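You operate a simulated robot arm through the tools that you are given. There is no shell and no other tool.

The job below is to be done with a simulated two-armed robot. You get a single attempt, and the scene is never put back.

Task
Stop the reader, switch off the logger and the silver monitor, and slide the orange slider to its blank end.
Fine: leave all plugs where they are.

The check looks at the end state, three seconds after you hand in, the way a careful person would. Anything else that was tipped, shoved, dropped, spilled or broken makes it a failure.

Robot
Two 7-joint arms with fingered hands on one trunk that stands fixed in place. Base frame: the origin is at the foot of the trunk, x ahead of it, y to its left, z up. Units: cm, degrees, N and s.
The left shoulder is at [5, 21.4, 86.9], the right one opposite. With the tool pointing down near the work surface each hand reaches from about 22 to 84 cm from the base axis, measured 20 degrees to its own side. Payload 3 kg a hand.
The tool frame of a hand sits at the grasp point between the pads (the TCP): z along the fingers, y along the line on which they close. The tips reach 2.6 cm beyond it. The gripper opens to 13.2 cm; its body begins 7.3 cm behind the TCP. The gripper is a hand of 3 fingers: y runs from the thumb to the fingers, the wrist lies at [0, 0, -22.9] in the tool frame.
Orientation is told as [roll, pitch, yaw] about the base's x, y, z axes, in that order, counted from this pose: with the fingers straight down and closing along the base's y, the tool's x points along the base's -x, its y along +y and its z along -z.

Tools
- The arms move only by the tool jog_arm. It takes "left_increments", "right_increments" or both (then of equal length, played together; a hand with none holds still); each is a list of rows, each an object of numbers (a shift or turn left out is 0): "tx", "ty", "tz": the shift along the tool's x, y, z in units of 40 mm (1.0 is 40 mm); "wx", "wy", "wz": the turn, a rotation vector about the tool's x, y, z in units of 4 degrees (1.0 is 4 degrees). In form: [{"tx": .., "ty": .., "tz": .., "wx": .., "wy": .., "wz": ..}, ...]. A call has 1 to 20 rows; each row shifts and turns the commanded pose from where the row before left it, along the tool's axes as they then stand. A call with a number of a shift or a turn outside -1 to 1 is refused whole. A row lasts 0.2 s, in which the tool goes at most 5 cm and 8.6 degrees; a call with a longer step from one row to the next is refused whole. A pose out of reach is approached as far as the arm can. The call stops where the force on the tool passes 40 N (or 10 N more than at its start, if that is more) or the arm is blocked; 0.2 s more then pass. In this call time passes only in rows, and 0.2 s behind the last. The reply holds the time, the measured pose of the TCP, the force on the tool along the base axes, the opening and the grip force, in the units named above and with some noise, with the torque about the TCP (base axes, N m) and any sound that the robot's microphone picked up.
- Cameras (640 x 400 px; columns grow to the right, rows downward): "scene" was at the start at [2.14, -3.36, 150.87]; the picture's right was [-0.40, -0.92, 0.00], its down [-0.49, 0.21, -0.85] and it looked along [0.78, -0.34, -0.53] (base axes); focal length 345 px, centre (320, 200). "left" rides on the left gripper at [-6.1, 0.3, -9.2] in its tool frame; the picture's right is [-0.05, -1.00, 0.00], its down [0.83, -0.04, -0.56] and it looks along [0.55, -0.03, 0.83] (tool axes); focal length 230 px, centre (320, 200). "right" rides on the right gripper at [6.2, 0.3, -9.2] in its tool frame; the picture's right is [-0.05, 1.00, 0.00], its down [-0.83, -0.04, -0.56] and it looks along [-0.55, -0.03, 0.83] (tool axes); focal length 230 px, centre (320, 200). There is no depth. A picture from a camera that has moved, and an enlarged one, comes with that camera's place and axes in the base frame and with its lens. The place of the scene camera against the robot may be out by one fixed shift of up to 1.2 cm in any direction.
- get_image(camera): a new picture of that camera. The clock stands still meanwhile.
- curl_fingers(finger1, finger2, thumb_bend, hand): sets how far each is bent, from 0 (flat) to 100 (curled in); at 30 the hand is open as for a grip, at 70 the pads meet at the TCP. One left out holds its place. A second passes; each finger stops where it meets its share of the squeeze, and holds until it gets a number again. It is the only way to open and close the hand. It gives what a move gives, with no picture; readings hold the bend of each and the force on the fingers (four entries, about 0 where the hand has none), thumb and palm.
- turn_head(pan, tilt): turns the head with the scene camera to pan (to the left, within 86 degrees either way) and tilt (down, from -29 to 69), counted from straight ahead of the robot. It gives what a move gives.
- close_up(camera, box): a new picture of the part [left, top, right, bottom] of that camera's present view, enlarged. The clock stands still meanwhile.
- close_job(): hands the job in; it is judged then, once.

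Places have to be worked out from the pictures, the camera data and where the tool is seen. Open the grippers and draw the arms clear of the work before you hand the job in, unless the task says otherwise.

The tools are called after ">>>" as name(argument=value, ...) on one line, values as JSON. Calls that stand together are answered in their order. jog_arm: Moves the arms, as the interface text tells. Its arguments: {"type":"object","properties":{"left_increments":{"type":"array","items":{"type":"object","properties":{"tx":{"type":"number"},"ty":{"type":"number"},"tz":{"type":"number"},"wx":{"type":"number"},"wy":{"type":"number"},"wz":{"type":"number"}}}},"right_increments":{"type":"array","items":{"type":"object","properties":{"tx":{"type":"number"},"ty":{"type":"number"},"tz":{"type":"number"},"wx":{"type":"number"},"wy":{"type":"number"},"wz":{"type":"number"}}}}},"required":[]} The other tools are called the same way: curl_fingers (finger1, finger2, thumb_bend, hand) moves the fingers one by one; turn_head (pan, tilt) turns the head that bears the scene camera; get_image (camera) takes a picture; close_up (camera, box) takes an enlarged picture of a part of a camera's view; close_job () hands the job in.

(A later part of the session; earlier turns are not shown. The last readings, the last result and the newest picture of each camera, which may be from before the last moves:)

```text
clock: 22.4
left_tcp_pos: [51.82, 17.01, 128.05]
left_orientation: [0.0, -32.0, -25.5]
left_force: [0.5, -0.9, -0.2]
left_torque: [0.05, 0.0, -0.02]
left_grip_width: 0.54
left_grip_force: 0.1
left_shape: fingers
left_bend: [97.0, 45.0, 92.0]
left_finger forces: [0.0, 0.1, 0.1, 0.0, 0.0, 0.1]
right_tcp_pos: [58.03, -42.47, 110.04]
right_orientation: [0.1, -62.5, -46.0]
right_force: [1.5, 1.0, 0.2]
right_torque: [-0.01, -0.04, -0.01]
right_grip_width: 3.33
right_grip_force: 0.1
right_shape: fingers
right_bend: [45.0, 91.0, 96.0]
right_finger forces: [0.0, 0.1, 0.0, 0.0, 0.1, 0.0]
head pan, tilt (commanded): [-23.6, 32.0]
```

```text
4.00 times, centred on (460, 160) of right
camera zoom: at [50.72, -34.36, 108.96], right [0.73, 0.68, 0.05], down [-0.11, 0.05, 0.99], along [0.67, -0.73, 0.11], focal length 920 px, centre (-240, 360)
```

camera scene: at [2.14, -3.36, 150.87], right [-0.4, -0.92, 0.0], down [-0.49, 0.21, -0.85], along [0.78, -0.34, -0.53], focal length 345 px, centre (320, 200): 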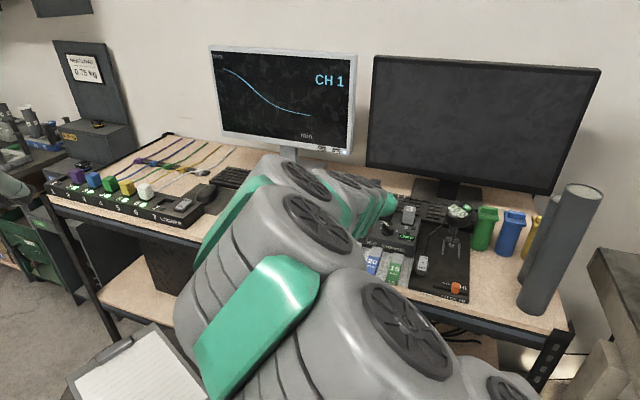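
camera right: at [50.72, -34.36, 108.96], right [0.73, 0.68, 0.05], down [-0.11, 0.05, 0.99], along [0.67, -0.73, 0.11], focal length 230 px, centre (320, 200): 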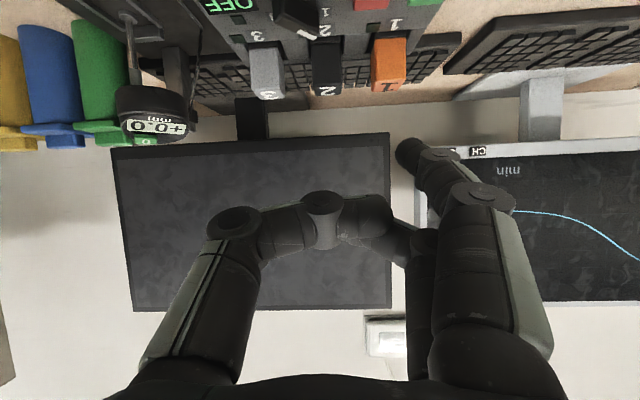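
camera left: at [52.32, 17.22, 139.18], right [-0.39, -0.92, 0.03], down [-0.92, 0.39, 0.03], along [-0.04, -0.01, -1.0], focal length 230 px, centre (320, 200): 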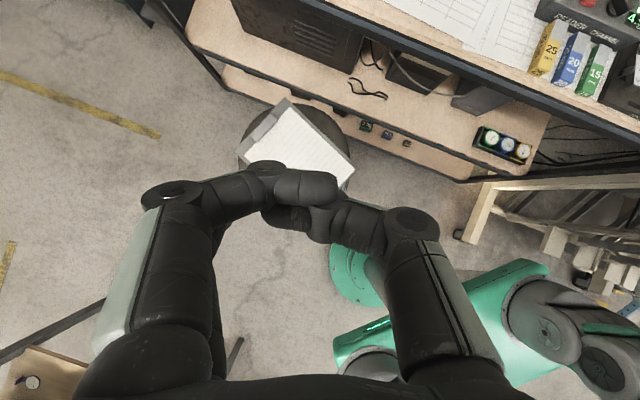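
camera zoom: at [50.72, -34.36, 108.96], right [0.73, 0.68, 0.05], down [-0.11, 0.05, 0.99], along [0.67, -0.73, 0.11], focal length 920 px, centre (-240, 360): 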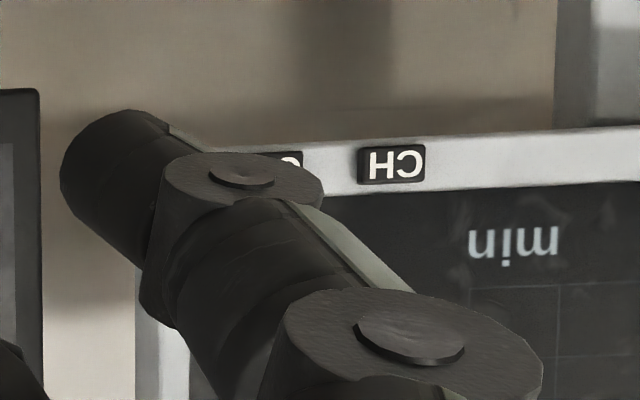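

CH sits at about (96.7, -45.1, 106.2) and ON at about (93.2, -48.4, 106.3), on a screen plane square to the hand. I pitch a little more and move the fingertip to roughly 8 cm in front of the screen, above the keyboards.

>>> jog_arm(right_increments=[{"wy": -0.94}, {"wy": -0.94}, {"tx": -0.246, "ty": 0.593, "tz": 0.571}, {"tx": -0.246, "ty": 0.593, "tz": 0.571}, {"tx": -0.246, "ty": 0.593, "tz": 0.571}, {"tx": -0.246, "ty": 0.593, "tz": 0.571}, {"tx": -0.246, "ty": 0.593, "tz": 0.571}, {"tx": -0.246, "ty": 0.593, "tz": 0.571}, {"tx": -0.246, "ty": 0.593, "tz": 0.571}])

>>> get_image(camera="right")

>>> get_image(camera="scene")

```text
clock: 24.4
left_tcp_pos: [51.84, 17.06, 127.99]
left_orientation: [0.0, -31.9, -25.4]
left_force: [0.2, -1.8, 0.2]
left_torque: [-0.01, -0.04, 0.03]
left_grip_width: 0.57
left_grip_force: 0.0
left_shape: fingers
left_bend: [97.0, 45.0, 92.0]
left_finger forces: [0.0, 0.0, 0.1, 0.1, 0.1, 0.1]
right_tcp_pos: [82.18, -43.49, 111.03]
right_orientation: [0.1, -70.1, -46.0]
right_force: [-0.4, -0.6, -0.3]
right_torque: [-0.01, 0.01, 0.01]
right_grip_width: 3.33
right_grip_force: 0.0
right_shape: fingers
right_bend: [45.0, 91.0, 96.0]
right_finger forces: [0.1, 0.0, 0.1, 0.0, 0.0, 0.0]
head pan, tilt (commanded): [-23.6, 32.0]
```

```text
taken
camera right: at [75.0, -35.41, 108.49], right [0.73, 0.68, 0.05], down [-0.2, 0.14, 0.97], along [0.66, -0.72, 0.24], focal length 230 px, centre (320, 200)
```

right: 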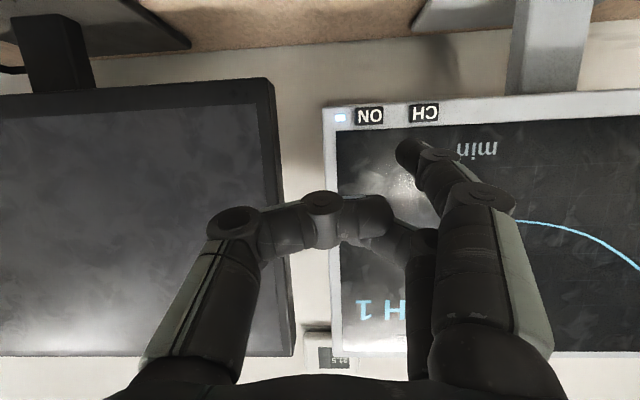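

```text
taken
camera scene: at [2.14, -3.36, 150.87], right [-0.4, -0.92, 0.0], down [-0.49, 0.21, -0.85], along [0.78, -0.34, -0.53], focal length 345 px, centre (320, 200)
```

scene: 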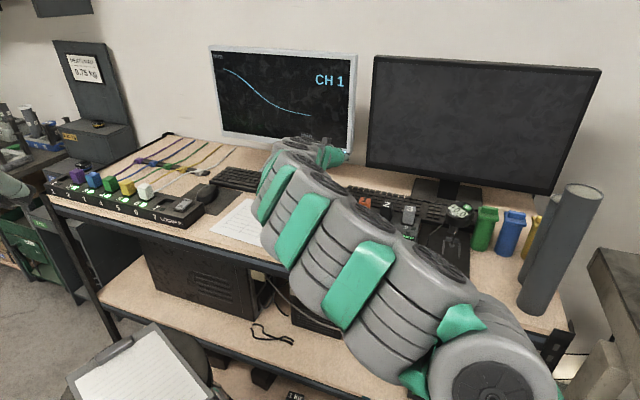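

ON is clear now: the ray meets the screen plane at (93.3, -48.3, 106.2), matching the earlier estimate. I lower the tip to button height and advance to about 3 cm from it.

>>> jog_arm(right_increments=[{"tx": 0.038, "tz": 0.457}, {"tx": 0.038, "tz": 0.457}, {"tx": 0.038, "tz": 0.457}])

>>> get_image(camera="right")

>>> close_up(camera="scene", box=[260, 110, 400, 200])

```text
clock: 25.2
left_tcp_pos: [51.96, 17.02, 127.98]
left_orientation: [0.0, -32.1, -25.5]
left_force: [-1.4, -0.7, -0.4]
left_torque: [-0.01, -0.01, 0.01]
left_grip_width: 0.52
left_grip_force: 0.0
left_shape: fingers
left_bend: [97.0, 45.0, 92.0]
left_finger forces: [0.0, 0.0, 0.0, 0.0, 0.0, 0.1]
right_tcp_pos: [85.68, -47.06, 108.84]
right_orientation: [0.2, -70.1, -46.1]
right_force: [1.0, 0.1, -0.3]
right_torque: [-0.05, 0.0, -0.02]
right_grip_width: 3.31
right_grip_force: 0.0
right_shape: fingers
right_bend: [45.0, 91.0, 96.0]
right_finger forces: [0.0, 0.1, 0.0, 0.0, 0.0, 0.0]
head pan, tilt (commanded): [-23.6, 32.0]
```

```text
taken
camera right: at [78.46, -39.05, 106.25], right [0.73, 0.68, 0.05], down [-0.2, 0.14, 0.97], along [0.66, -0.72, 0.24], focal length 230 px, centre (320, 200)
```

right: 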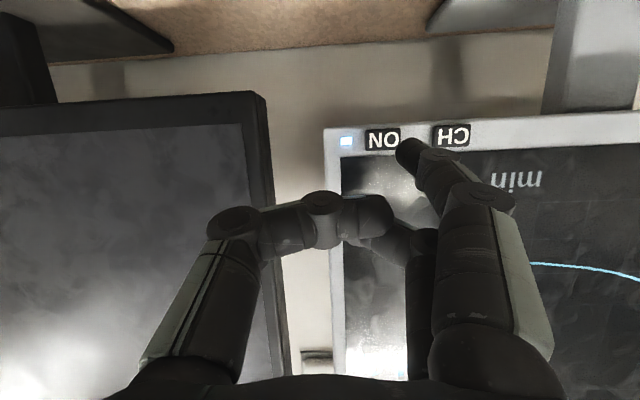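

```text
4.44 times, centred on (330, 155) of scene
camera zoom: at [2.14, -3.36, 150.87], right [-0.4, -0.92, 0.0], down [-0.49, 0.21, -0.85], along [0.78, -0.34, -0.53], focal length 1534 px, centre (276, 400)
```

zoom: 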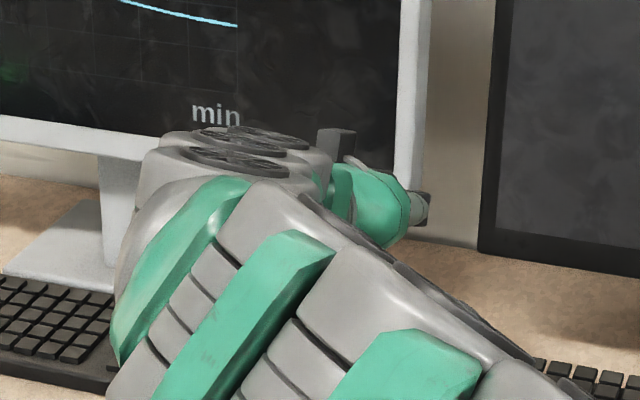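

ON again triangulates to (93.3, -48.3, 106.15); the tip lies slightly above it and slightly to the CH side. I nudge it into line and advance 2.2 cm toward the screen.

>>> jog_arm(right_increments=[{"tx": -0.047, "ty": -0.0375, "tz": 0.275}, {"tx": -0.047, "ty": -0.0375, "tz": 0.275}])

>>> close_up(camera="right", box=[300, 80, 500, 205])

```text
clock: 25.8
left_tcp_pos: [51.9, 17.01, 128.01]
left_orientation: [-0.1, -31.9, -25.3]
left_force: [0.3, -0.3, 0.2]
left_torque: [0.01, 0.03, 0.01]
left_grip_width: 0.57
left_grip_force: 0.1
left_shape: fingers
left_bend: [97.0, 45.0, 92.0]
left_finger forces: [0.0, 0.1, 0.1, 0.0, 0.0, 0.0]
right_tcp_pos: [86.9, -48.96, 108.43]
right_orientation: [-0.2, -70.0, -45.8]
right_force: [0.4, 1.3, -0.1]
right_torque: [-0.01, -0.02, 0.01]
right_grip_width: 3.32
right_grip_force: 0.1
right_shape: fingers
right_bend: [45.0, 91.0, 96.0]
right_finger forces: [0.0, 0.0, 0.0, 0.0, 0.1, 0.0]
head pan, tilt (commanded): [-23.6, 32.0]
```

```text
3.20 times, centred on (400, 142) of right
camera zoom: at [79.73, -40.88, 105.85], right [0.73, 0.68, 0.05], down [-0.19, 0.14, 0.97], along [0.65, -0.72, 0.24], focal length 736 px, centre (64, 384)
```

zoom: 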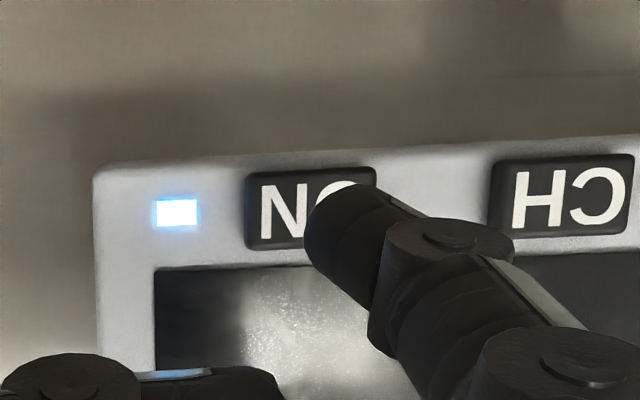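

The tip now covers the ON button's centre line with about 1 cm left. I press forward in small 3 mm steps, watching force and listening for the click.

>>> jog_arm(right_increments=[{"tx": -0.0255, "tz": 0.0705}, {"tx": -0.0255, "tz": 0.0705}, {"tx": -0.0255, "tz": 0.0705}])

```text
clock: 26.6
left_tcp_pos: [51.91, 17.06, 128.12]
left_orientation: [0.1, -32.0, -25.4]
left_force: [-0.5, -1.2, -0.2]
left_torque: [0.0, 0.01, 0.01]
left_grip_width: 0.54
left_grip_force: 0.1
left_shape: fingers
left_bend: [97.0, 45.0, 92.0]
left_finger forces: [0.0, 0.0, 0.1, 0.0, 0.1, 0.0]
right_tcp_pos: [87.59, -49.57, 108.42]
right_orientation: [0.1, -70.0, -46.2]
right_force: [-0.1, 0.2, -0.1]
right_torque: [0.0, 0.01, 0.03]
right_grip_width: 3.3
right_grip_force: 0.0
right_shape: fingers
right_bend: [45.0, 91.0, 96.0]
right_finger forces: [0.1, 0.0, 0.0, 0.0, 0.0, 0.1]
head pan, tilt (commanded): [-23.6, 32.0]
```

No contact yet, so I go on with single 3 mm steps.

>>> jog_arm(right_increments=[{"tx": -0.0255, "tz": 0.0705}])

>>> close_up(camera="right", box=[300, 80, 500, 205])

```text
clock: 27.0
left_tcp_pos: [51.92, 16.93, 128.02]
left_orientation: [0.1, -32.0, -25.4]
left_force: [0.1, -0.3, -0.3]
left_torque: [0.03, 0.02, -0.02]
left_grip_width: 0.57
left_grip_force: 0.0
left_shape: fingers
left_bend: [97.0, 45.0, 92.0]
left_finger forces: [0.1, 0.1, 0.0, 0.1, 0.0, 0.0]
right_tcp_pos: [87.72, -49.63, 108.52]
right_orientation: [-0.2, -69.9, -46.0]
right_force: [0.6, 0.2, -0.1]
right_torque: [0.01, -0.02, -0.02]
right_grip_width: 3.36
right_grip_force: 0.1
right_shape: fingers
right_bend: [45.0, 91.0, 96.0]
right_finger forces: [0.0, 0.0, 0.1, 0.0, 0.0, 0.0]
head pan, tilt (commanded): [-23.6, 32.0]
```

```text
3.20 times, centred on (400, 142) of right
camera zoom: at [80.54, -41.7, 105.83], right [0.73, 0.68, 0.05], down [-0.2, 0.14, 0.97], along [0.66, -0.72, 0.24], focal length 736 px, centre (64, 384)
```

zoom: 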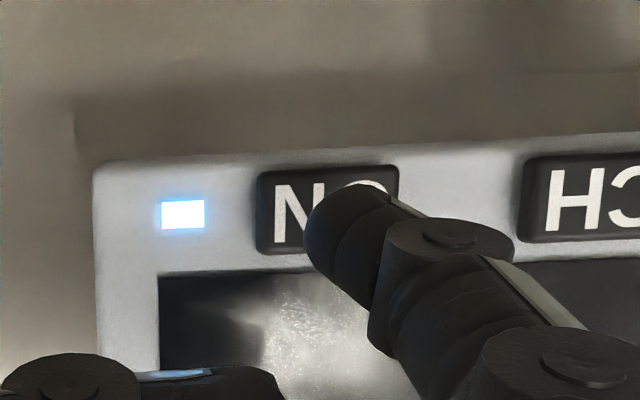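

The tip is nearly on the button but about 3 mm high. I continue forward with a touch of lowering.

>>> jog_arm(right_increments=[{"tx": -0.002, "tz": 0.079}, {"tx": -0.002, "tz": 0.079}])

```text
clock: 27.6
left_tcp_pos: [51.88, 16.99, 128.07]
left_orientation: [-0.1, -31.9, -25.4]
left_force: [0.1, -0.1, 0.0]
left_torque: [-0.01, 0.01, 0.0]
left_grip_width: 0.56
left_grip_force: 0.0
left_shape: fingers
left_bend: [97.0, 45.0, 92.0]
left_finger forces: [0.0, 0.1, 0.1, 0.0, 0.1, 0.1]
right_tcp_pos: [88.06, -50.23, 108.18]
right_orientation: [0.0, -70.1, -45.9]
right_force: [-0.4, -1.2, -0.2]
right_torque: [0.02, 0.01, -0.01]
right_grip_width: 3.3
right_grip_force: 0.0
right_shape: fingers
right_bend: [45.0, 91.0, 96.0]
right_finger forces: [0.0, 0.0, 0.0, 0.0, 0.0, 0.0]
head pan, tilt (commanded): [-23.6, 32.0]
```

Still no contact force; I keep going in single steps.

>>> jog_arm(right_increments=[{"tx": -0.0255, "tz": 0.0705}])

>>> close_up(camera="right", box=[300, 80, 500, 205])

```text
clock: 28.0
left_tcp_pos: [51.88, 16.96, 128.07]
left_orientation: [0.0, -32.0, -25.4]
left_force: [0.2, 0.2, -0.4]
left_torque: [0.01, -0.01, -0.01]
left_grip_width: 0.55
left_grip_force: 0.2
left_shape: fingers
left_bend: [97.0, 45.0, 92.0]
left_finger forces: [0.0, 0.0, 0.1, 0.1, 0.0, 0.1]
right_tcp_pos: [88.36, -50.28, 108.3]
right_orientation: [0.1, -70.1, -46.1]
right_force: [-0.7, -0.5, 0.3]
right_torque: [0.02, 0.0, 0.03]
right_grip_width: 3.29
right_grip_force: 0.0
right_shape: fingers
right_bend: [45.0, 91.0, 96.0]
right_finger forces: [0.7, 0.1, 0.0, 0.0, 0.1, 0.1]
head pan, tilt (commanded): [-23.6, 32.0]
```

```text
3.20 times, centred on (400, 142) of right
camera zoom: at [81.12, -42.32, 105.66], right [0.73, 0.68, 0.05], down [-0.2, 0.14, 0.97], along [0.65, -0.72, 0.24], focal length 736 px, centre (64, 384)
```

zoom: 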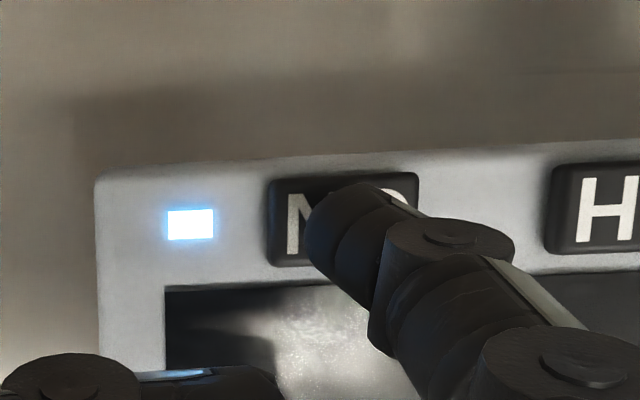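

Contact has begun: the finger force is 0.7 N and the tip is centred on the button. I press another 2 mm.

>>> jog_arm(right_increments=[{"tx": -0.017, "tz": 0.047}])

```text
clock: 28.4
left_tcp_pos: [51.86, 16.98, 128.12]
left_orientation: [-0.1, -32.1, -25.4]
left_force: [-0.3, 0.0, 0.4]
left_torque: [0.01, 0.0, 0.03]
left_grip_width: 0.55
left_grip_force: 0.1
left_shape: fingers
left_bend: [97.0, 45.0, 92.0]
left_finger forces: [0.1, 0.1, 0.0, 0.1, 0.0, 0.0]
right_tcp_pos: [88.65, -50.54, 108.28]
right_orientation: [0.0, -70.0, -45.9]
right_force: [-2.3, 0.8, -0.7]
right_torque: [0.03, 0.03, 0.16]
right_grip_width: 3.28
right_grip_force: 0.9
right_shape: fingers
right_bend: [45.0, 91.0, 96.0]
right_finger forces: [2.9, 0.0, 0.0, 0.0, 0.1, 0.0]
head pan, tilt (commanded): [-23.6, 32.0]
heard: click
```

A click came at 2.9 N. I withdraw straight back and check the screen and LED.

>>> jog_arm(right_increments=[{"tx": 0.085, "tz": -0.235}, {"tx": 0.17, "tz": -0.47}, {"tx": 0.17, "tz": -0.47}, {"tx": 0.17, "tz": -0.47}])

>>> get_image(camera="right")

>>> get_image(camera="scene")

```text
clock: 29.4
left_tcp_pos: [51.94, 16.94, 128.08]
left_orientation: [0.0, -32.0, -25.5]
left_force: [-0.4, -0.8, -0.8]
left_torque: [0.0, 0.01, -0.01]
left_grip_width: 0.56
left_grip_force: 0.2
left_shape: fingers
left_bend: [97.0, 45.0, 92.0]
left_finger forces: [0.1, 0.1, 0.0, 0.1, 0.0, 0.0]
right_tcp_pos: [83.63, -45.5, 108.26]
right_orientation: [0.2, -69.9, -46.3]
right_force: [0.2, 0.7, -1.3]
right_torque: [-0.03, -0.01, 0.02]
right_grip_width: 3.32
right_grip_force: 0.1
right_shape: fingers
right_bend: [45.0, 91.0, 96.0]
right_finger forces: [0.1, 0.1, 0.0, 0.1, 0.1, 0.1]
head pan, tilt (commanded): [-23.6, 32.0]
```

```text
taken
camera right: at [76.44, -37.45, 105.58], right [0.73, 0.68, 0.05], down [-0.2, 0.14, 0.97], along [0.65, -0.72, 0.24], focal length 230 px, centre (320, 200)
```

right: 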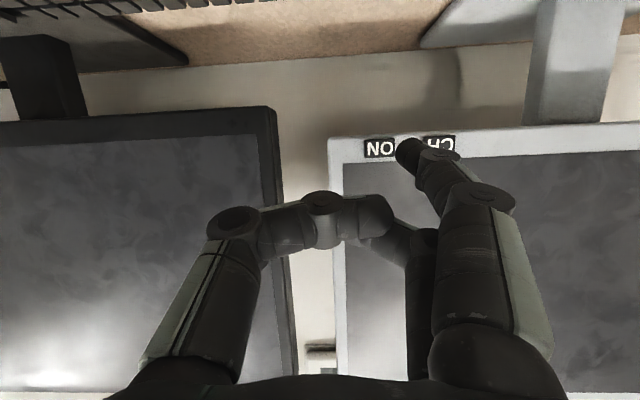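

```text
taken
camera scene: at [2.13, -3.36, 150.87], right [-0.4, -0.92, 0.0], down [-0.49, 0.21, -0.85], along [0.78, -0.34, -0.53], focal length 345 px, centre (320, 200)
```

scene: 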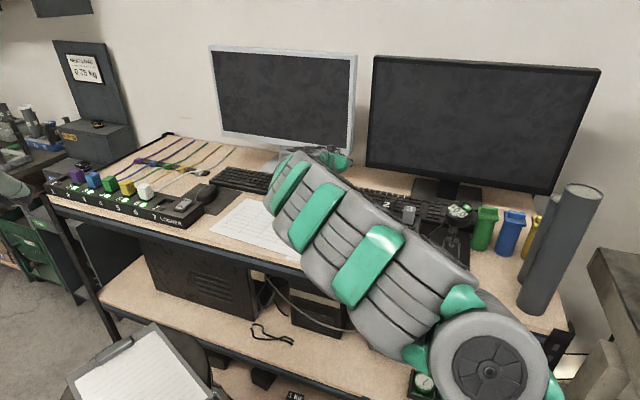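

The monitor is dark and its LED is out. Next is the logger rocker with the left hand. I straighten left finger1 out of the way so the left camera can see the lower finger2, and raise the right hand clear of the monitor area.

>>> curl_fingers(hand="left", finger1=0, finger2=50, thumb_bend=100)

>>> jog_arm(right_increments=[{"tx": -0.6, "tz": -0.8}, {"tx": -0.6, "tz": -0.8}, {"tx": -0.3, "tz": -0.9}, {"tx": -0.3, "tz": -0.9}, {"tx": -0.3, "tz": -0.9}, {"tx": -0.3, "tz": -0.9}])

>>> get_image(camera="left")

>>> get_image(camera="scene")

```text
clock: 30.4
left_tcp_pos: [51.82, 16.98, 128.01]
left_orientation: [0.1, -31.9, -25.3]
left_force: [0.4, 0.1, 0.8]
left_torque: [0.03, 0.0, -0.04]
left_grip_width: 6.46
left_grip_force: 0.0
left_shape: fingers
left_bend: [0.0, 50.0, 100.0]
left_finger forces: [0.0, 0.1, 0.0, 0.0, 0.1, 0.0]
right_tcp_pos: [83.66, -45.51, 108.18]
right_orientation: [0.0, -70.1, -46.0]
right_force: [-1.2, 0.3, -0.3]
right_torque: [0.0, 0.0, 0.0]
right_grip_width: 3.3
right_grip_force: 0.1
right_shape: fingers
right_bend: [45.0, 91.0, 96.0]
right_finger forces: [0.0, 0.0, 0.0, 0.0, 0.0, 0.0]
head pan, tilt (commanded): [-23.6, 32.0]
```

```text
clock: 31.8
left_tcp_pos: [51.92, 16.94, 128.01]
left_orientation: [0.0, -32.0, -25.4]
left_force: [0.2, 0.7, 0.7]
left_torque: [0.0, 0.0, -0.01]
left_grip_width: 6.46
left_grip_force: 0.0
left_shape: fingers
left_bend: [0.0, 50.0, 100.0]
left_finger forces: [0.1, 0.1, 0.1, 0.0, 0.1, 0.0]
right_tcp_pos: [72.47, -33.89, 124.46]
right_orientation: [0.0, -69.9, -46.0]
right_force: [0.3, -0.5, -0.3]
right_torque: [-0.04, 0.0, 0.0]
right_grip_width: 3.3
right_grip_force: 0.1
right_shape: fingers
right_bend: [45.0, 91.0, 96.0]
right_finger forces: [0.0, 0.0, 0.1, 0.0, 0.0, 0.1]
head pan, tilt (commanded): [-23.6, 32.0]
```

```text
taken
camera left: at [52.32, 17.22, 139.17], right [-0.39, -0.92, 0.03], down [-0.92, 0.39, 0.03], along [-0.04, -0.01, -1.0], focal length 230 px, centre (320, 200)
```

left: 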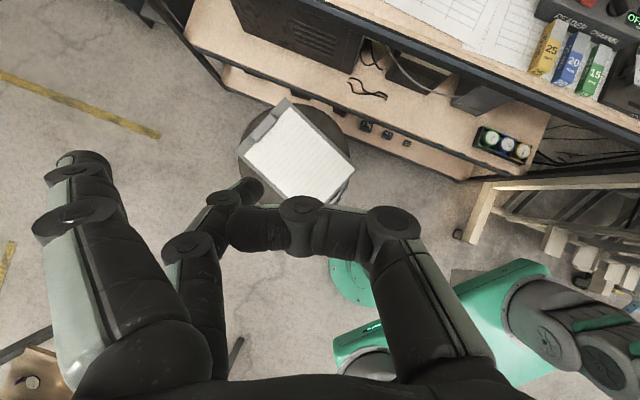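

```text
taken
camera scene: at [2.14, -3.36, 150.87], right [-0.4, -0.92, 0.0], down [-0.49, 0.21, -0.85], along [0.78, -0.34, -0.53], focal length 345 px, centre (320, 200)
```

scene: 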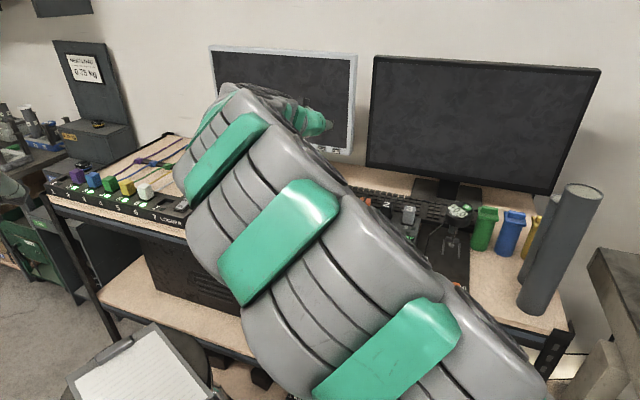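

Left finger2's tip is visible at about (1.3, 4.1, 3.1) in the left tool frame. The right arm blocks the scene view, so I draw it back to the right while pitching the left hand forward in place.

>>> jog_arm(right_increments=[{"tx": 0.108, "ty": -0.778, "tz": -0.3}, {"tx": 0.108, "ty": -0.778, "tz": -0.3}, {"tx": 0.108, "ty": -0.778, "tz": -0.3}, {"tx": 0.108, "ty": -0.778, "tz": -0.3}, {"tx": 0.108, "ty": -0.778, "tz": -0.3}, {"tx": 0.108, "ty": -0.778, "tz": -0.3}, {"tx": 0.108, "ty": -0.778, "tz": -0.3}, {"tx": 0.108, "ty": -0.778, "tz": -0.3}], left_increments=[{"wy": -0.94}, {"wy": -0.94}, {"wy": -0.94}, {"wy": -0.94}, {"wy": -0.94}, {"wy": -0.94}, {"wy": -0.94}, {"wy": -0.94}])

>>> get_image(camera="scene")

>>> get_image(camera="left")

```text
clock: 33.6
left_tcp_pos: [51.93, 17.11, 128.02]
left_orientation: [0.2, -62.2, -25.3]
left_force: [0.2, -0.6, 0.8]
left_torque: [-0.01, 0.01, 0.0]
left_grip_width: 6.48
left_grip_force: 0.2
left_shape: fingers
left_bend: [0.0, 50.0, 100.0]
left_finger forces: [0.1, 0.0, 0.0, 0.0, 0.0, 0.1]
right_tcp_pos: [47.49, -43.73, 124.32]
right_orientation: [0.1, -70.0, -45.9]
right_force: [-1.2, 0.3, 0.4]
right_torque: [-0.02, -0.02, 0.01]
right_grip_width: 3.3
right_grip_force: 0.1
right_shape: fingers
right_bend: [45.0, 91.0, 96.0]
right_finger forces: [0.0, 0.1, 0.0, 0.1, 0.0, 0.0]
head pan, tilt (commanded): [-23.6, 32.0]
```

```text
taken
camera scene: at [2.13, -3.36, 150.87], right [-0.4, -0.92, 0.0], down [-0.49, 0.21, -0.85], along [0.78, -0.34, -0.53], focal length 345 px, centre (320, 200)
```

scene: 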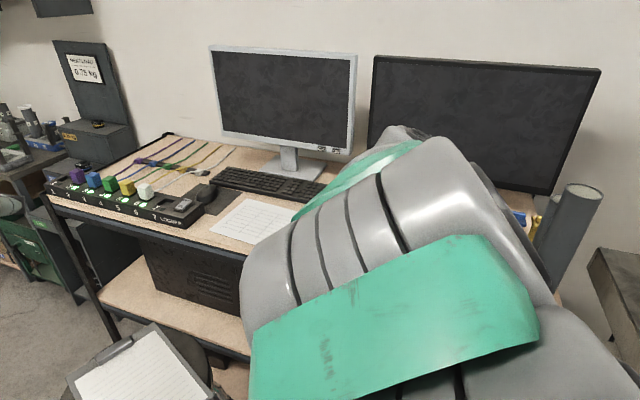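

```text
taken
camera left: at [47.32, 19.69, 137.89], right [-0.41, -0.91, 0.05], down [-0.81, 0.34, -0.48], along [0.42, -0.23, -0.88], focal length 230 px, centre (320, 200)
```

left: 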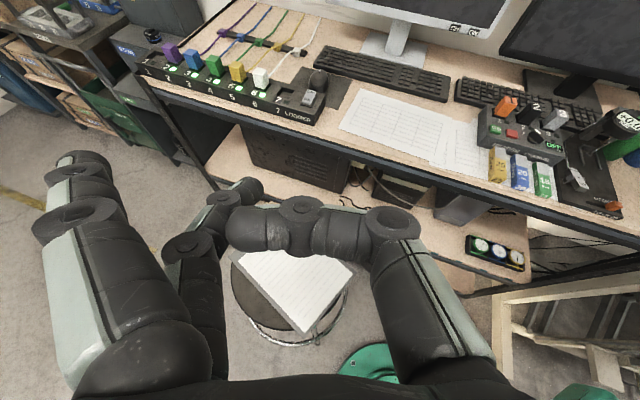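

The left camera now sees the whole bench. I enlarge the logger rocker there, and pitch the right hand back down out of the scene camera's way.

>>> close_up(camera="left", box=[230, 60, 350, 135])

>>> jog_arm(right_increments=[{"wy": 0.95}, {"wy": 0.95}, {"wy": 0.95}, {"wy": 0.95}, {"wy": 0.95}, {"wy": 0.95}, {"wy": 0.95}, {"wy": 0.95}, {"wy": 0.95}, {"wy": 0.95}])

>>> get_image(camera="scene")

```text
5.33 times, centred on (290, 98) of left
camera zoom: at [47.32, 19.69, 137.89], right [-0.41, -0.91, 0.05], down [-0.81, 0.34, -0.48], along [0.42, -0.23, -0.88], focal length 1227 px, centre (480, 747)
```

zoom: 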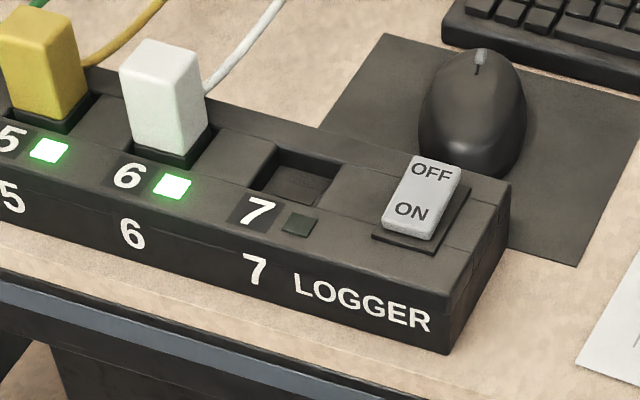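

```text
clock: 35.8
left_tcp_pos: [51.94, 17.1, 127.99]
left_orientation: [0.0, -62.1, -25.3]
left_force: [-1.0, -0.2, 0.4]
left_torque: [0.01, 0.0, 0.01]
left_grip_width: 6.45
left_grip_force: 0.0
left_shape: fingers
left_bend: [0.0, 50.0, 100.0]
left_finger forces: [0.1, 0.0, 0.0, 0.1, 0.1, 0.0]
right_tcp_pos: [47.42, -43.74, 124.54]
right_orientation: [0.0, -31.9, -45.9]
right_force: [0.0, 0.0, 0.5]
right_torque: [0.02, 0.01, 0.03]
right_grip_width: 3.35
right_grip_force: 0.0
right_shape: fingers
right_bend: [45.0, 91.0, 96.0]
right_finger forces: [0.0, 0.0, 0.0, 0.0, 0.0, 0.1]
head pan, tilt (commanded): [-23.6, 32.0]
```

```text
taken
camera scene: at [2.14, -3.37, 150.87], right [-0.4, -0.92, 0.0], down [-0.49, 0.21, -0.85], along [0.78, -0.34, -0.53], focal length 345 px, centre (320, 200)
```

scene: 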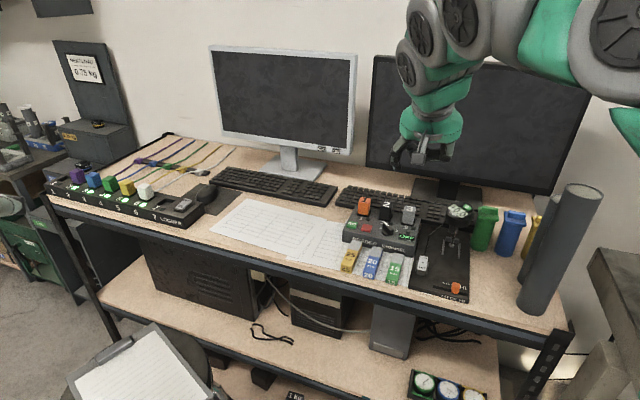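

The scene is clear again, and the left camera puts the OFF end near (98.3, -2, 96.8). I bring the left hand forward to hover above and in front of the logger.

>>> jog_arm(left_increments=[{"tx": -0.07, "ty": -0.018, "tz": 0.911}, {"tx": -0.07, "ty": -0.018, "tz": 0.911}, {"tx": -0.07, "ty": -0.018, "tz": 0.911}, {"tx": -0.07, "ty": -0.018, "tz": 0.911}, {"tx": -0.07, "ty": -0.018, "tz": 0.911}, {"tx": -0.07, "ty": -0.018, "tz": 0.911}, {"tx": -0.07, "ty": -0.018, "tz": 0.911}, {"tx": -0.07, "ty": -0.018, "tz": 0.911}, {"tx": -0.07, "ty": -0.018, "tz": 0.911}, {"tx": -0.07, "ty": -0.018, "tz": 0.911}])

>>> get_image(camera="left")

>>> get_image(camera="scene")

```text
clock: 38.0
left_tcp_pos: [81.64, 1.84, 113.65]
left_orientation: [0.0, -62.1, -25.5]
left_force: [0.6, -0.8, -0.1]
left_torque: [0.03, 0.03, 0.02]
left_grip_width: 6.47
left_grip_force: 0.1
left_shape: fingers
left_bend: [0.0, 50.0, 100.0]
left_finger forces: [0.0, 0.1, 0.1, 0.0, 0.1, 0.0]
right_tcp_pos: [47.31, -43.76, 124.45]
right_orientation: [0.0, -32.0, -46.0]
right_force: [0.6, -0.2, 0.1]
right_torque: [0.0, 0.0, 0.02]
right_grip_width: 3.35
right_grip_force: 0.1
right_shape: fingers
right_bend: [45.0, 91.0, 96.0]
right_finger forces: [0.1, 0.1, 0.0, 0.0, 0.0, 0.1]
head pan, tilt (commanded): [-23.6, 32.0]
```

```text
taken
camera left: at [77.11, 4.5, 123.37], right [-0.41, -0.91, 0.05], down [-0.81, 0.34, -0.48], along [0.42, -0.23, -0.88], focal length 230 px, centre (320, 200)
```

left: 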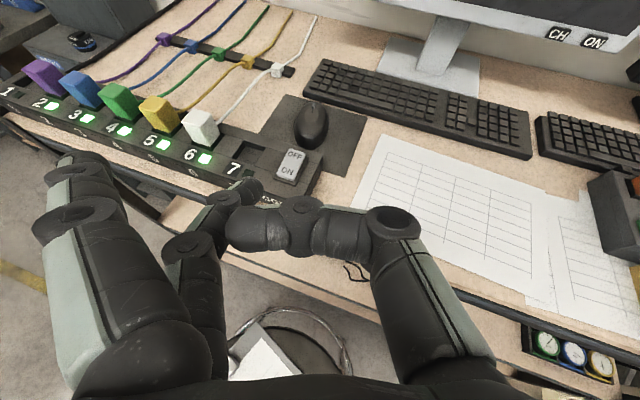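

```text
taken
camera scene: at [2.14, -3.36, 150.87], right [-0.4, -0.92, 0.0], down [-0.49, 0.21, -0.85], along [0.78, -0.34, -0.53], focal length 345 px, centre (320, 200)
```

scene: 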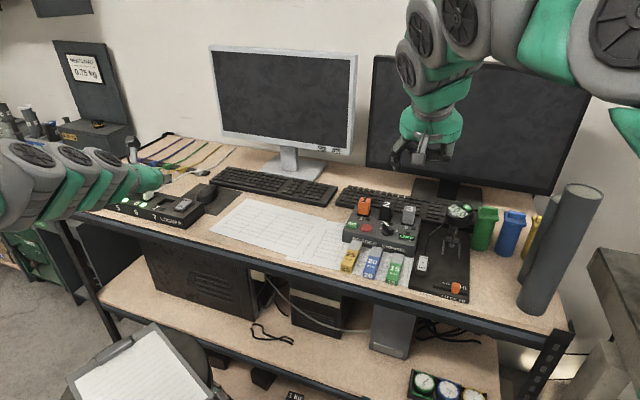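

The rocker is in view right beside the fingertip. I take an enlarged view to locate both of its ends more exactly.

>>> close_up(camera="left", box=[200, 125, 340, 215])

>>> close_up(camera="scene", box=[120, 160, 240, 235])

```text
4.44 times, centred on (270, 170) of left
camera zoom: at [77.11, 4.5, 123.37], right [-0.41, -0.91, 0.05], down [-0.81, 0.34, -0.48], along [0.42, -0.23, -0.88], focal length 1022 px, centre (542, 333)
```

zoom: 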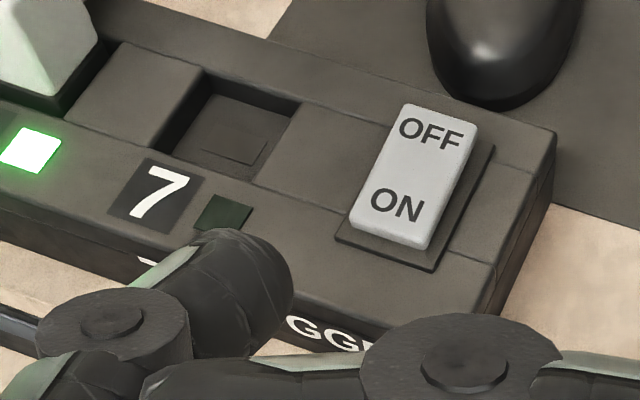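

```text
5.33 times, centred on (180, 198) of scene
camera zoom: at [2.14, -3.36, 150.87], right [-0.4, -0.92, 0.0], down [-0.49, 0.21, -0.85], along [0.78, -0.34, -0.53], focal length 1841 px, centre (1067, 213)
```

zoom: 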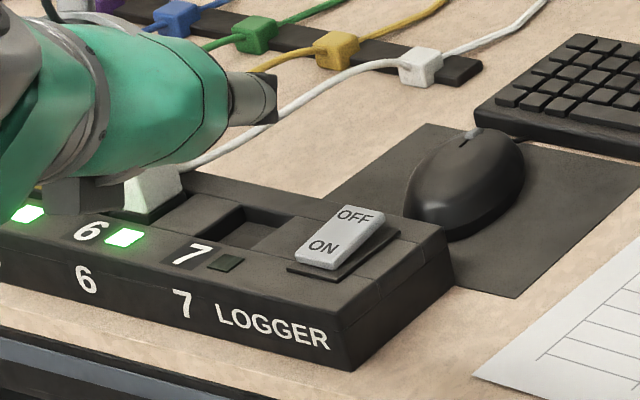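

The OFF half centres at about (97.9, -2.1, 97) and sits raised, so it needs pressing down. I move the left fingertip to about 4 cm above it.

>>> jog_arm(left_increments=[{"tx": 0.06, "ty": -0.011, "tz": 0.746}, {"tx": 0.06, "ty": -0.011, "tz": 0.746}, {"tx": 0.06, "ty": -0.011, "tz": 0.746}, {"tx": 0.06, "ty": -0.011, "tz": 0.746}, {"tx": 0.06, "ty": -0.011, "tz": 0.746}, {"tx": 0.06, "ty": -0.011, "tz": 0.746}])

>>> get_image(camera="left")

>>> close_up(camera="scene", box=[120, 150, 260, 238])

```text
clock: 39.4
left_tcp_pos: [95.36, -4.7, 103.99]
left_orientation: [0.1, -62.0, -25.3]
left_force: [0.8, 0.3, 0.4]
left_torque: [0.0, 0.0, 0.02]
left_grip_width: 6.47
left_grip_force: 0.1
left_shape: fingers
left_bend: [0.0, 50.0, 100.0]
left_finger forces: [0.0, 0.0, 0.1, 0.0, 0.0, 0.0]
right_tcp_pos: [47.43, -43.8, 124.45]
right_orientation: [0.0, -32.0, -46.0]
right_force: [1.1, -0.7, 0.4]
right_torque: [-0.02, 0.04, 0.02]
right_grip_width: 3.32
right_grip_force: 0.0
right_shape: fingers
right_bend: [45.0, 91.0, 97.0]
right_finger forces: [0.0, 0.0, 0.0, 0.0, 0.1, 0.1]
head pan, tilt (commanded): [-23.6, 32.0]
```

```text
taken
camera left: at [90.68, -2.04, 113.76], right [-0.41, -0.91, 0.05], down [-0.81, 0.34, -0.47], along [0.42, -0.23, -0.88], focal length 230 px, centre (320, 200)
```

left: 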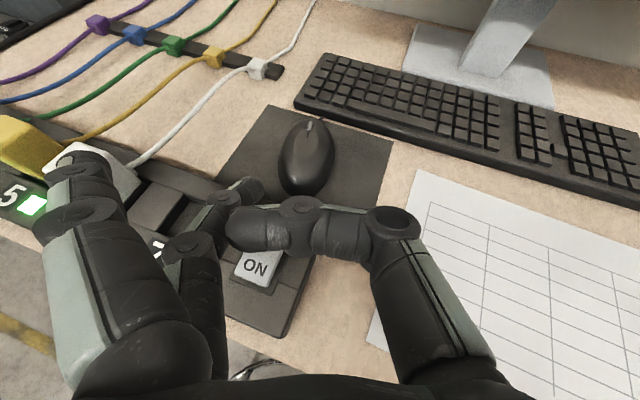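

```text
4.55 times, centred on (190, 194) of scene
camera zoom: at [2.14, -3.37, 150.87], right [-0.4, -0.92, 0.0], down [-0.49, 0.21, -0.85], along [0.78, -0.34, -0.53], focal length 1569 px, centre (911, 227)
```

zoom: 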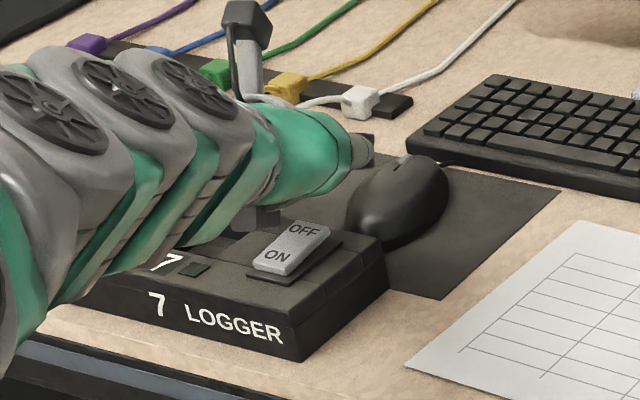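

The arm reaches. By my projection the tip would land about 0.9 cm to the left of the rocker's midline. I enlarge the view to measure the tip position.

>>> close_up(camera="left", box=[190, 150, 330, 300])

```text
2.67 times, centred on (260, 225) of left
camera zoom: at [90.68, -2.04, 113.76], right [-0.41, -0.91, 0.05], down [-0.81, 0.34, -0.47], along [0.42, -0.23, -0.88], focal length 614 px, centre (480, 133)
```

zoom: 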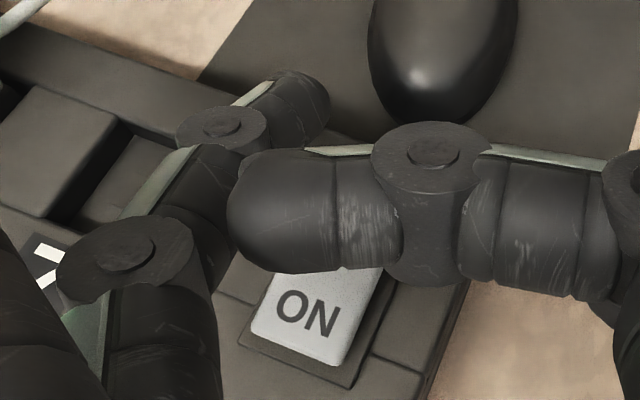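

I correct the tip sideways by about 0.75 cm and lower it 3.6 cm, to just above the OFF half.

>>> jog_arm(left_increments=[{"tx": 0.27, "ty": -0.062, "tz": 0.128}, {"tx": 0.27, "ty": -0.062, "tz": 0.128}, {"tx": 0.27, "ty": -0.062, "tz": 0.128}])

>>> close_up(camera="left", box=[190, 130, 330, 280])

>>> close_up(camera="scene", box=[120, 150, 260, 238])

```text
clock: 40.2
left_tcp_pos: [94.85, -5.11, 100.29]
left_orientation: [-0.1, -62.1, -25.2]
left_force: [-0.9, 0.3, -0.7]
left_torque: [0.03, 0.0, 0.01]
left_grip_width: 6.47
left_grip_force: 0.1
left_shape: fingers
left_bend: [0.0, 50.0, 100.0]
left_finger forces: [0.0, 0.0, 0.0, 0.0, 0.0, 0.1]
right_tcp_pos: [47.36, -43.63, 124.53]
right_orientation: [0.0, -32.0, -46.0]
right_force: [-0.2, -0.1, -0.1]
right_torque: [-0.02, -0.02, -0.01]
right_grip_width: 3.34
right_grip_force: 0.0
right_shape: fingers
right_bend: [45.0, 91.0, 97.0]
right_finger forces: [0.1, 0.0, 0.0, 0.0, 0.0, 0.0]
head pan, tilt (commanded): [-23.6, 32.0]
```

```text
2.67 times, centred on (260, 205) of left
camera zoom: at [90.21, -2.51, 110.13], right [-0.41, -0.91, 0.05], down [-0.81, 0.34, -0.47], along [0.42, -0.23, -0.88], focal length 614 px, centre (480, 187)
```

zoom: 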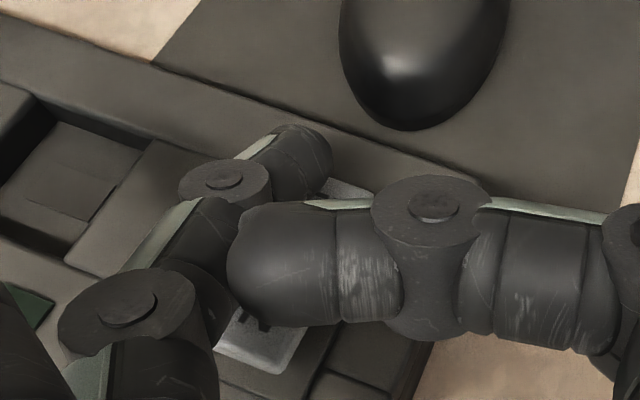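

```text
4.55 times, centred on (190, 194) of scene
camera zoom: at [2.14, -3.36, 150.87], right [-0.4, -0.92, 0.0], down [-0.49, 0.21, -0.85], along [0.78, -0.34, -0.53], focal length 1569 px, centre (911, 227)
```

zoom: 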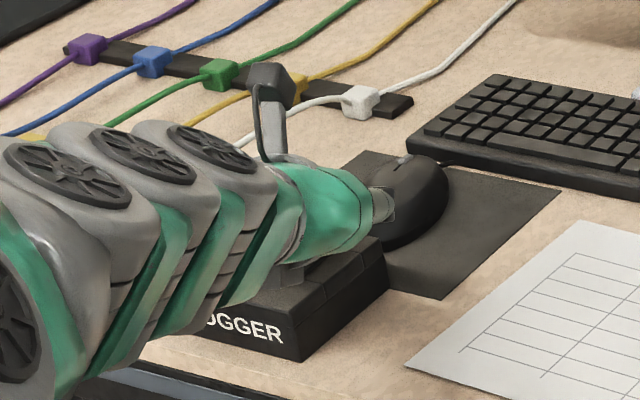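

The tip is right over the OFF half, slightly beyond the lettering. I press straight down in 3 mm steps.

>>> jog_arm(left_increments=[{"tx": 0.066, "tz": 0.035}, {"tx": 0.066, "tz": 0.035}])

```text
clock: 40.8
left_tcp_pos: [94.89, -5.42, 100.12]
left_orientation: [0.3, -62.3, -25.4]
left_force: [1.8, -0.1, 12.4]
left_torque: [0.35, -0.52, -0.07]
left_grip_width: 6.47
left_grip_force: 6.1
left_shape: fingers
left_bend: [0.0, 50.0, 100.0]
left_finger forces: [0.0, 11.7, 0.1, 0.1, 0.0, 0.0]
right_tcp_pos: [47.33, -43.78, 124.39]
right_orientation: [0.0, -32.0, -46.0]
right_force: [-0.1, 0.4, 0.4]
right_torque: [-0.01, 0.0, 0.05]
right_grip_width: 3.35
right_grip_force: 0.1
right_shape: fingers
right_bend: [45.0, 91.0, 97.0]
right_finger forces: [0.0, 0.0, 0.0, 0.0, 0.1, 0.1]
head pan, tilt (commanded): [-23.6, 32.0]
```

There is 11.7 N on the fingertip but no click yet. I look before pressing any harder.

>>> close_up(camera="left", box=[190, 130, 330, 280])

>>> close_up(camera="scene", box=[150, 170, 230, 220])

```text
2.67 times, centred on (260, 205) of left
camera zoom: at [90.21, -2.71, 109.77], right [-0.41, -0.91, 0.04], down [-0.81, 0.34, -0.48], along [0.42, -0.23, -0.88], focal length 614 px, centre (480, 187)
```

zoom: 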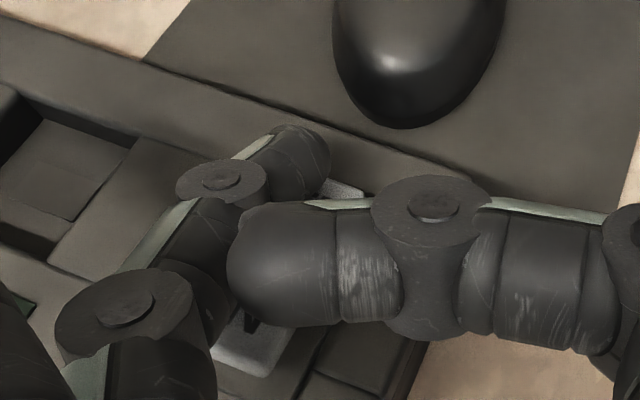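

```text
8.00 times, centred on (190, 195) of scene
camera zoom: at [2.12, -3.36, 150.87], right [-0.4, -0.92, 0.0], down [-0.49, 0.21, -0.85], along [0.78, -0.34, -0.53], focal length 2762 px, centre (1360, 240)
```

zoom: 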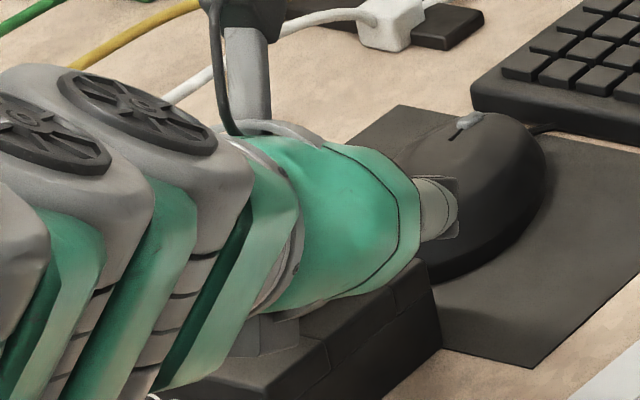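

The finger rests only on the OFF half, so the rocker must simply be stiff. I press on in 2 mm steps.

>>> jog_arm(left_increments=[{"tx": 0.044, "tz": 0.0235}])

```text
clock: 41.2
left_tcp_pos: [94.96, -5.4, 100.01]
left_orientation: [0.2, -62.4, -25.6]
left_force: [3.7, -2.4, 29.4]
left_torque: [0.85, -1.13, -0.2]
left_grip_width: 6.49
left_grip_force: 14.9
left_shape: fingers
left_bend: [0.0, 51.0, 100.0]
left_finger forces: [0.0, 28.3, 0.1, 0.0, 0.0, 0.0]
right_tcp_pos: [47.4, -43.81, 124.53]
right_orientation: [0.1, -31.9, -45.9]
right_force: [-0.8, 0.6, -0.3]
right_torque: [-0.02, -0.05, -0.01]
right_grip_width: 3.34
right_grip_force: 0.0
right_shape: fingers
right_bend: [45.0, 91.0, 97.0]
right_finger forces: [0.0, 0.1, 0.0, 0.1, 0.0, 0.0]
head pan, tilt (commanded): [-23.6, 32.0]
```

The contact is now stiff at 28 N. The torque reading places it near (98.5, -2.4), at or past the rocker's far edge, so I am probably on the casing behind it. I lift off, shift about 1 cm back toward the OFF lettering and look.

>>> jog_arm(left_increments=[{"tx": -0.22, "tz": -0.117}, {"tx": -0.11, "tz": -0.0585}, {"tx": 0.1175, "ty": 0.0335, "tz": -0.222}])

>>> close_up(camera="left", box=[190, 130, 330, 280])

```text
clock: 42.0
left_tcp_pos: [94.11, -4.71, 100.94]
left_orientation: [0.0, -62.0, -25.2]
left_force: [0.1, -0.3, 0.7]
left_torque: [-0.01, 0.02, -0.01]
left_grip_width: 6.46
left_grip_force: 0.0
left_shape: fingers
left_bend: [0.0, 50.0, 100.0]
left_finger forces: [0.0, 0.1, 0.0, 0.0, 0.1, 0.0]
right_tcp_pos: [47.48, -43.78, 124.41]
right_orientation: [0.0, -32.0, -45.8]
right_force: [-0.3, -0.5, -0.7]
right_torque: [-0.04, -0.03, 0.01]
right_grip_width: 3.33
right_grip_force: 0.0
right_shape: fingers
right_bend: [45.0, 91.0, 97.0]
right_finger forces: [0.0, 0.1, 0.0, 0.0, 0.1, 0.0]
head pan, tilt (commanded): [-23.6, 32.0]
```

```text
2.67 times, centred on (260, 205) of left
camera zoom: at [89.44, -2.1, 110.8], right [-0.41, -0.91, 0.05], down [-0.81, 0.34, -0.47], along [0.42, -0.23, -0.88], focal length 614 px, centre (480, 187)
```

zoom: 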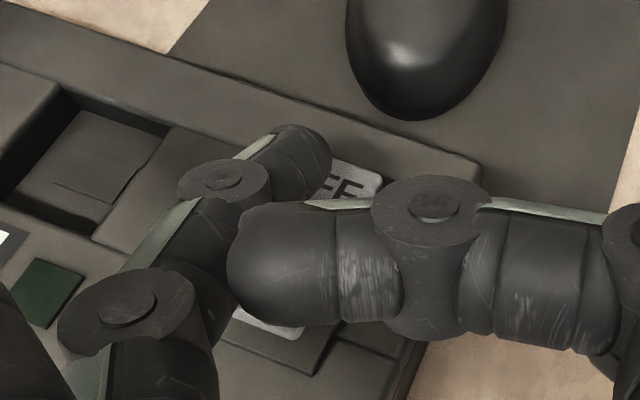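

The tip now lies over the OFF lettering, about 1 cm on the OFF side of the pivot. I trim 3 mm to the right and press down in small steps.

>>> jog_arm(left_increments=[{"tx": 0.052, "ty": -0.0625, "tz": 0.062}, {"tx": 0.066, "tz": 0.035}])

```text
clock: 42.6
left_tcp_pos: [94.15, -5.11, 100.4]
left_orientation: [0.0, -62.1, -25.6]
left_force: [-0.1, 0.5, -0.5]
left_torque: [-0.02, -0.02, -0.03]
left_grip_width: 6.45
left_grip_force: 0.1
left_shape: fingers
left_bend: [0.0, 50.0, 100.0]
left_finger forces: [0.0, 0.0, 0.0, 0.0, 0.0, 0.1]
right_tcp_pos: [47.47, -43.69, 124.44]
right_orientation: [0.0, -32.0, -46.0]
right_force: [-0.3, 0.5, -0.3]
right_torque: [0.01, 0.01, -0.01]
right_grip_width: 3.33
right_grip_force: 0.1
right_shape: fingers
right_bend: [45.0, 91.0, 97.0]
right_finger forces: [0.1, 0.1, 0.0, 0.1, 0.1, 0.0]
head pan, tilt (commanded): [-23.6, 32.0]
```

No contact yet; I continue down 3 mm at a time.

>>> jog_arm(left_increments=[{"tx": 0.066, "tz": 0.035}])

>>> close_up(camera="left", box=[190, 130, 330, 280])

```text
clock: 43.0
left_tcp_pos: [94.25, -5.14, 100.08]
left_orientation: [0.1, -62.1, -25.5]
left_force: [1.3, -0.1, 3.4]
left_torque: [0.11, -0.14, -0.03]
left_grip_width: 6.47
left_grip_force: 2.2
left_shape: fingers
left_bend: [0.0, 50.0, 100.0]
left_finger forces: [0.1, 3.5, 0.0, 0.0, 0.1, 0.1]
right_tcp_pos: [47.29, -43.83, 124.38]
right_orientation: [0.0, -32.0, -45.9]
right_force: [0.4, -0.4, 0.1]
right_torque: [-0.01, -0.01, -0.01]
right_grip_width: 3.33
right_grip_force: 0.1
right_shape: fingers
right_bend: [45.0, 91.0, 97.0]
right_finger forces: [0.1, 0.1, 0.0, 0.1, 0.1, 0.0]
head pan, tilt (commanded): [-23.6, 32.0]
```

```text
2.67 times, centred on (260, 205) of left
camera zoom: at [89.45, -2.46, 109.94], right [-0.41, -0.91, 0.05], down [-0.81, 0.34, -0.47], along [0.42, -0.23, -0.88], focal length 614 px, centre (480, 187)
```

zoom: 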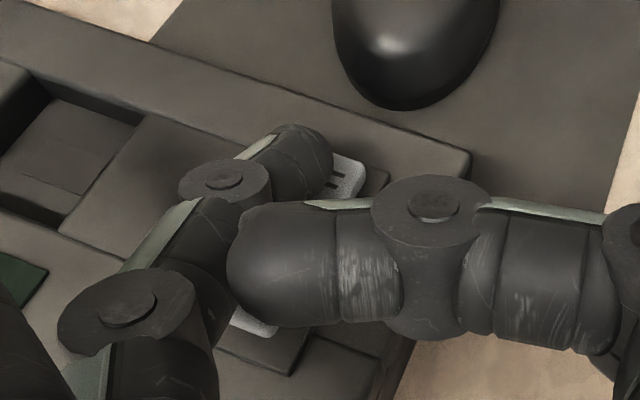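

First contact at 3.5 N, now on the OFF half itself. I press another 2–3 mm.

>>> jog_arm(left_increments=[{"tx": 0.055, "tz": 0.029}])

```text
clock: 43.4
left_tcp_pos: [94.19, -5.03, 100.16]
left_orientation: [0.1, -62.3, -25.4]
left_force: [0.3, -0.6, 16.0]
left_torque: [0.46, -0.6, 0.0]
left_grip_width: 6.47
left_grip_force: 8.0
left_shape: fingers
left_bend: [0.0, 51.0, 100.0]
left_finger forces: [0.0, 16.3, 0.0, 0.0, 0.0, 0.1]
right_tcp_pos: [47.54, -43.8, 124.46]
right_orientation: [0.0, -32.0, -46.1]
right_force: [0.1, -0.8, -0.5]
right_torque: [0.03, 0.02, 0.03]
right_grip_width: 3.34
right_grip_force: 0.0
right_shape: fingers
right_bend: [45.0, 91.0, 97.0]
right_finger forces: [0.0, 0.0, 0.0, 0.0, 0.0, 0.0]
head pan, tilt (commanded): [-23.6, 32.0]
```

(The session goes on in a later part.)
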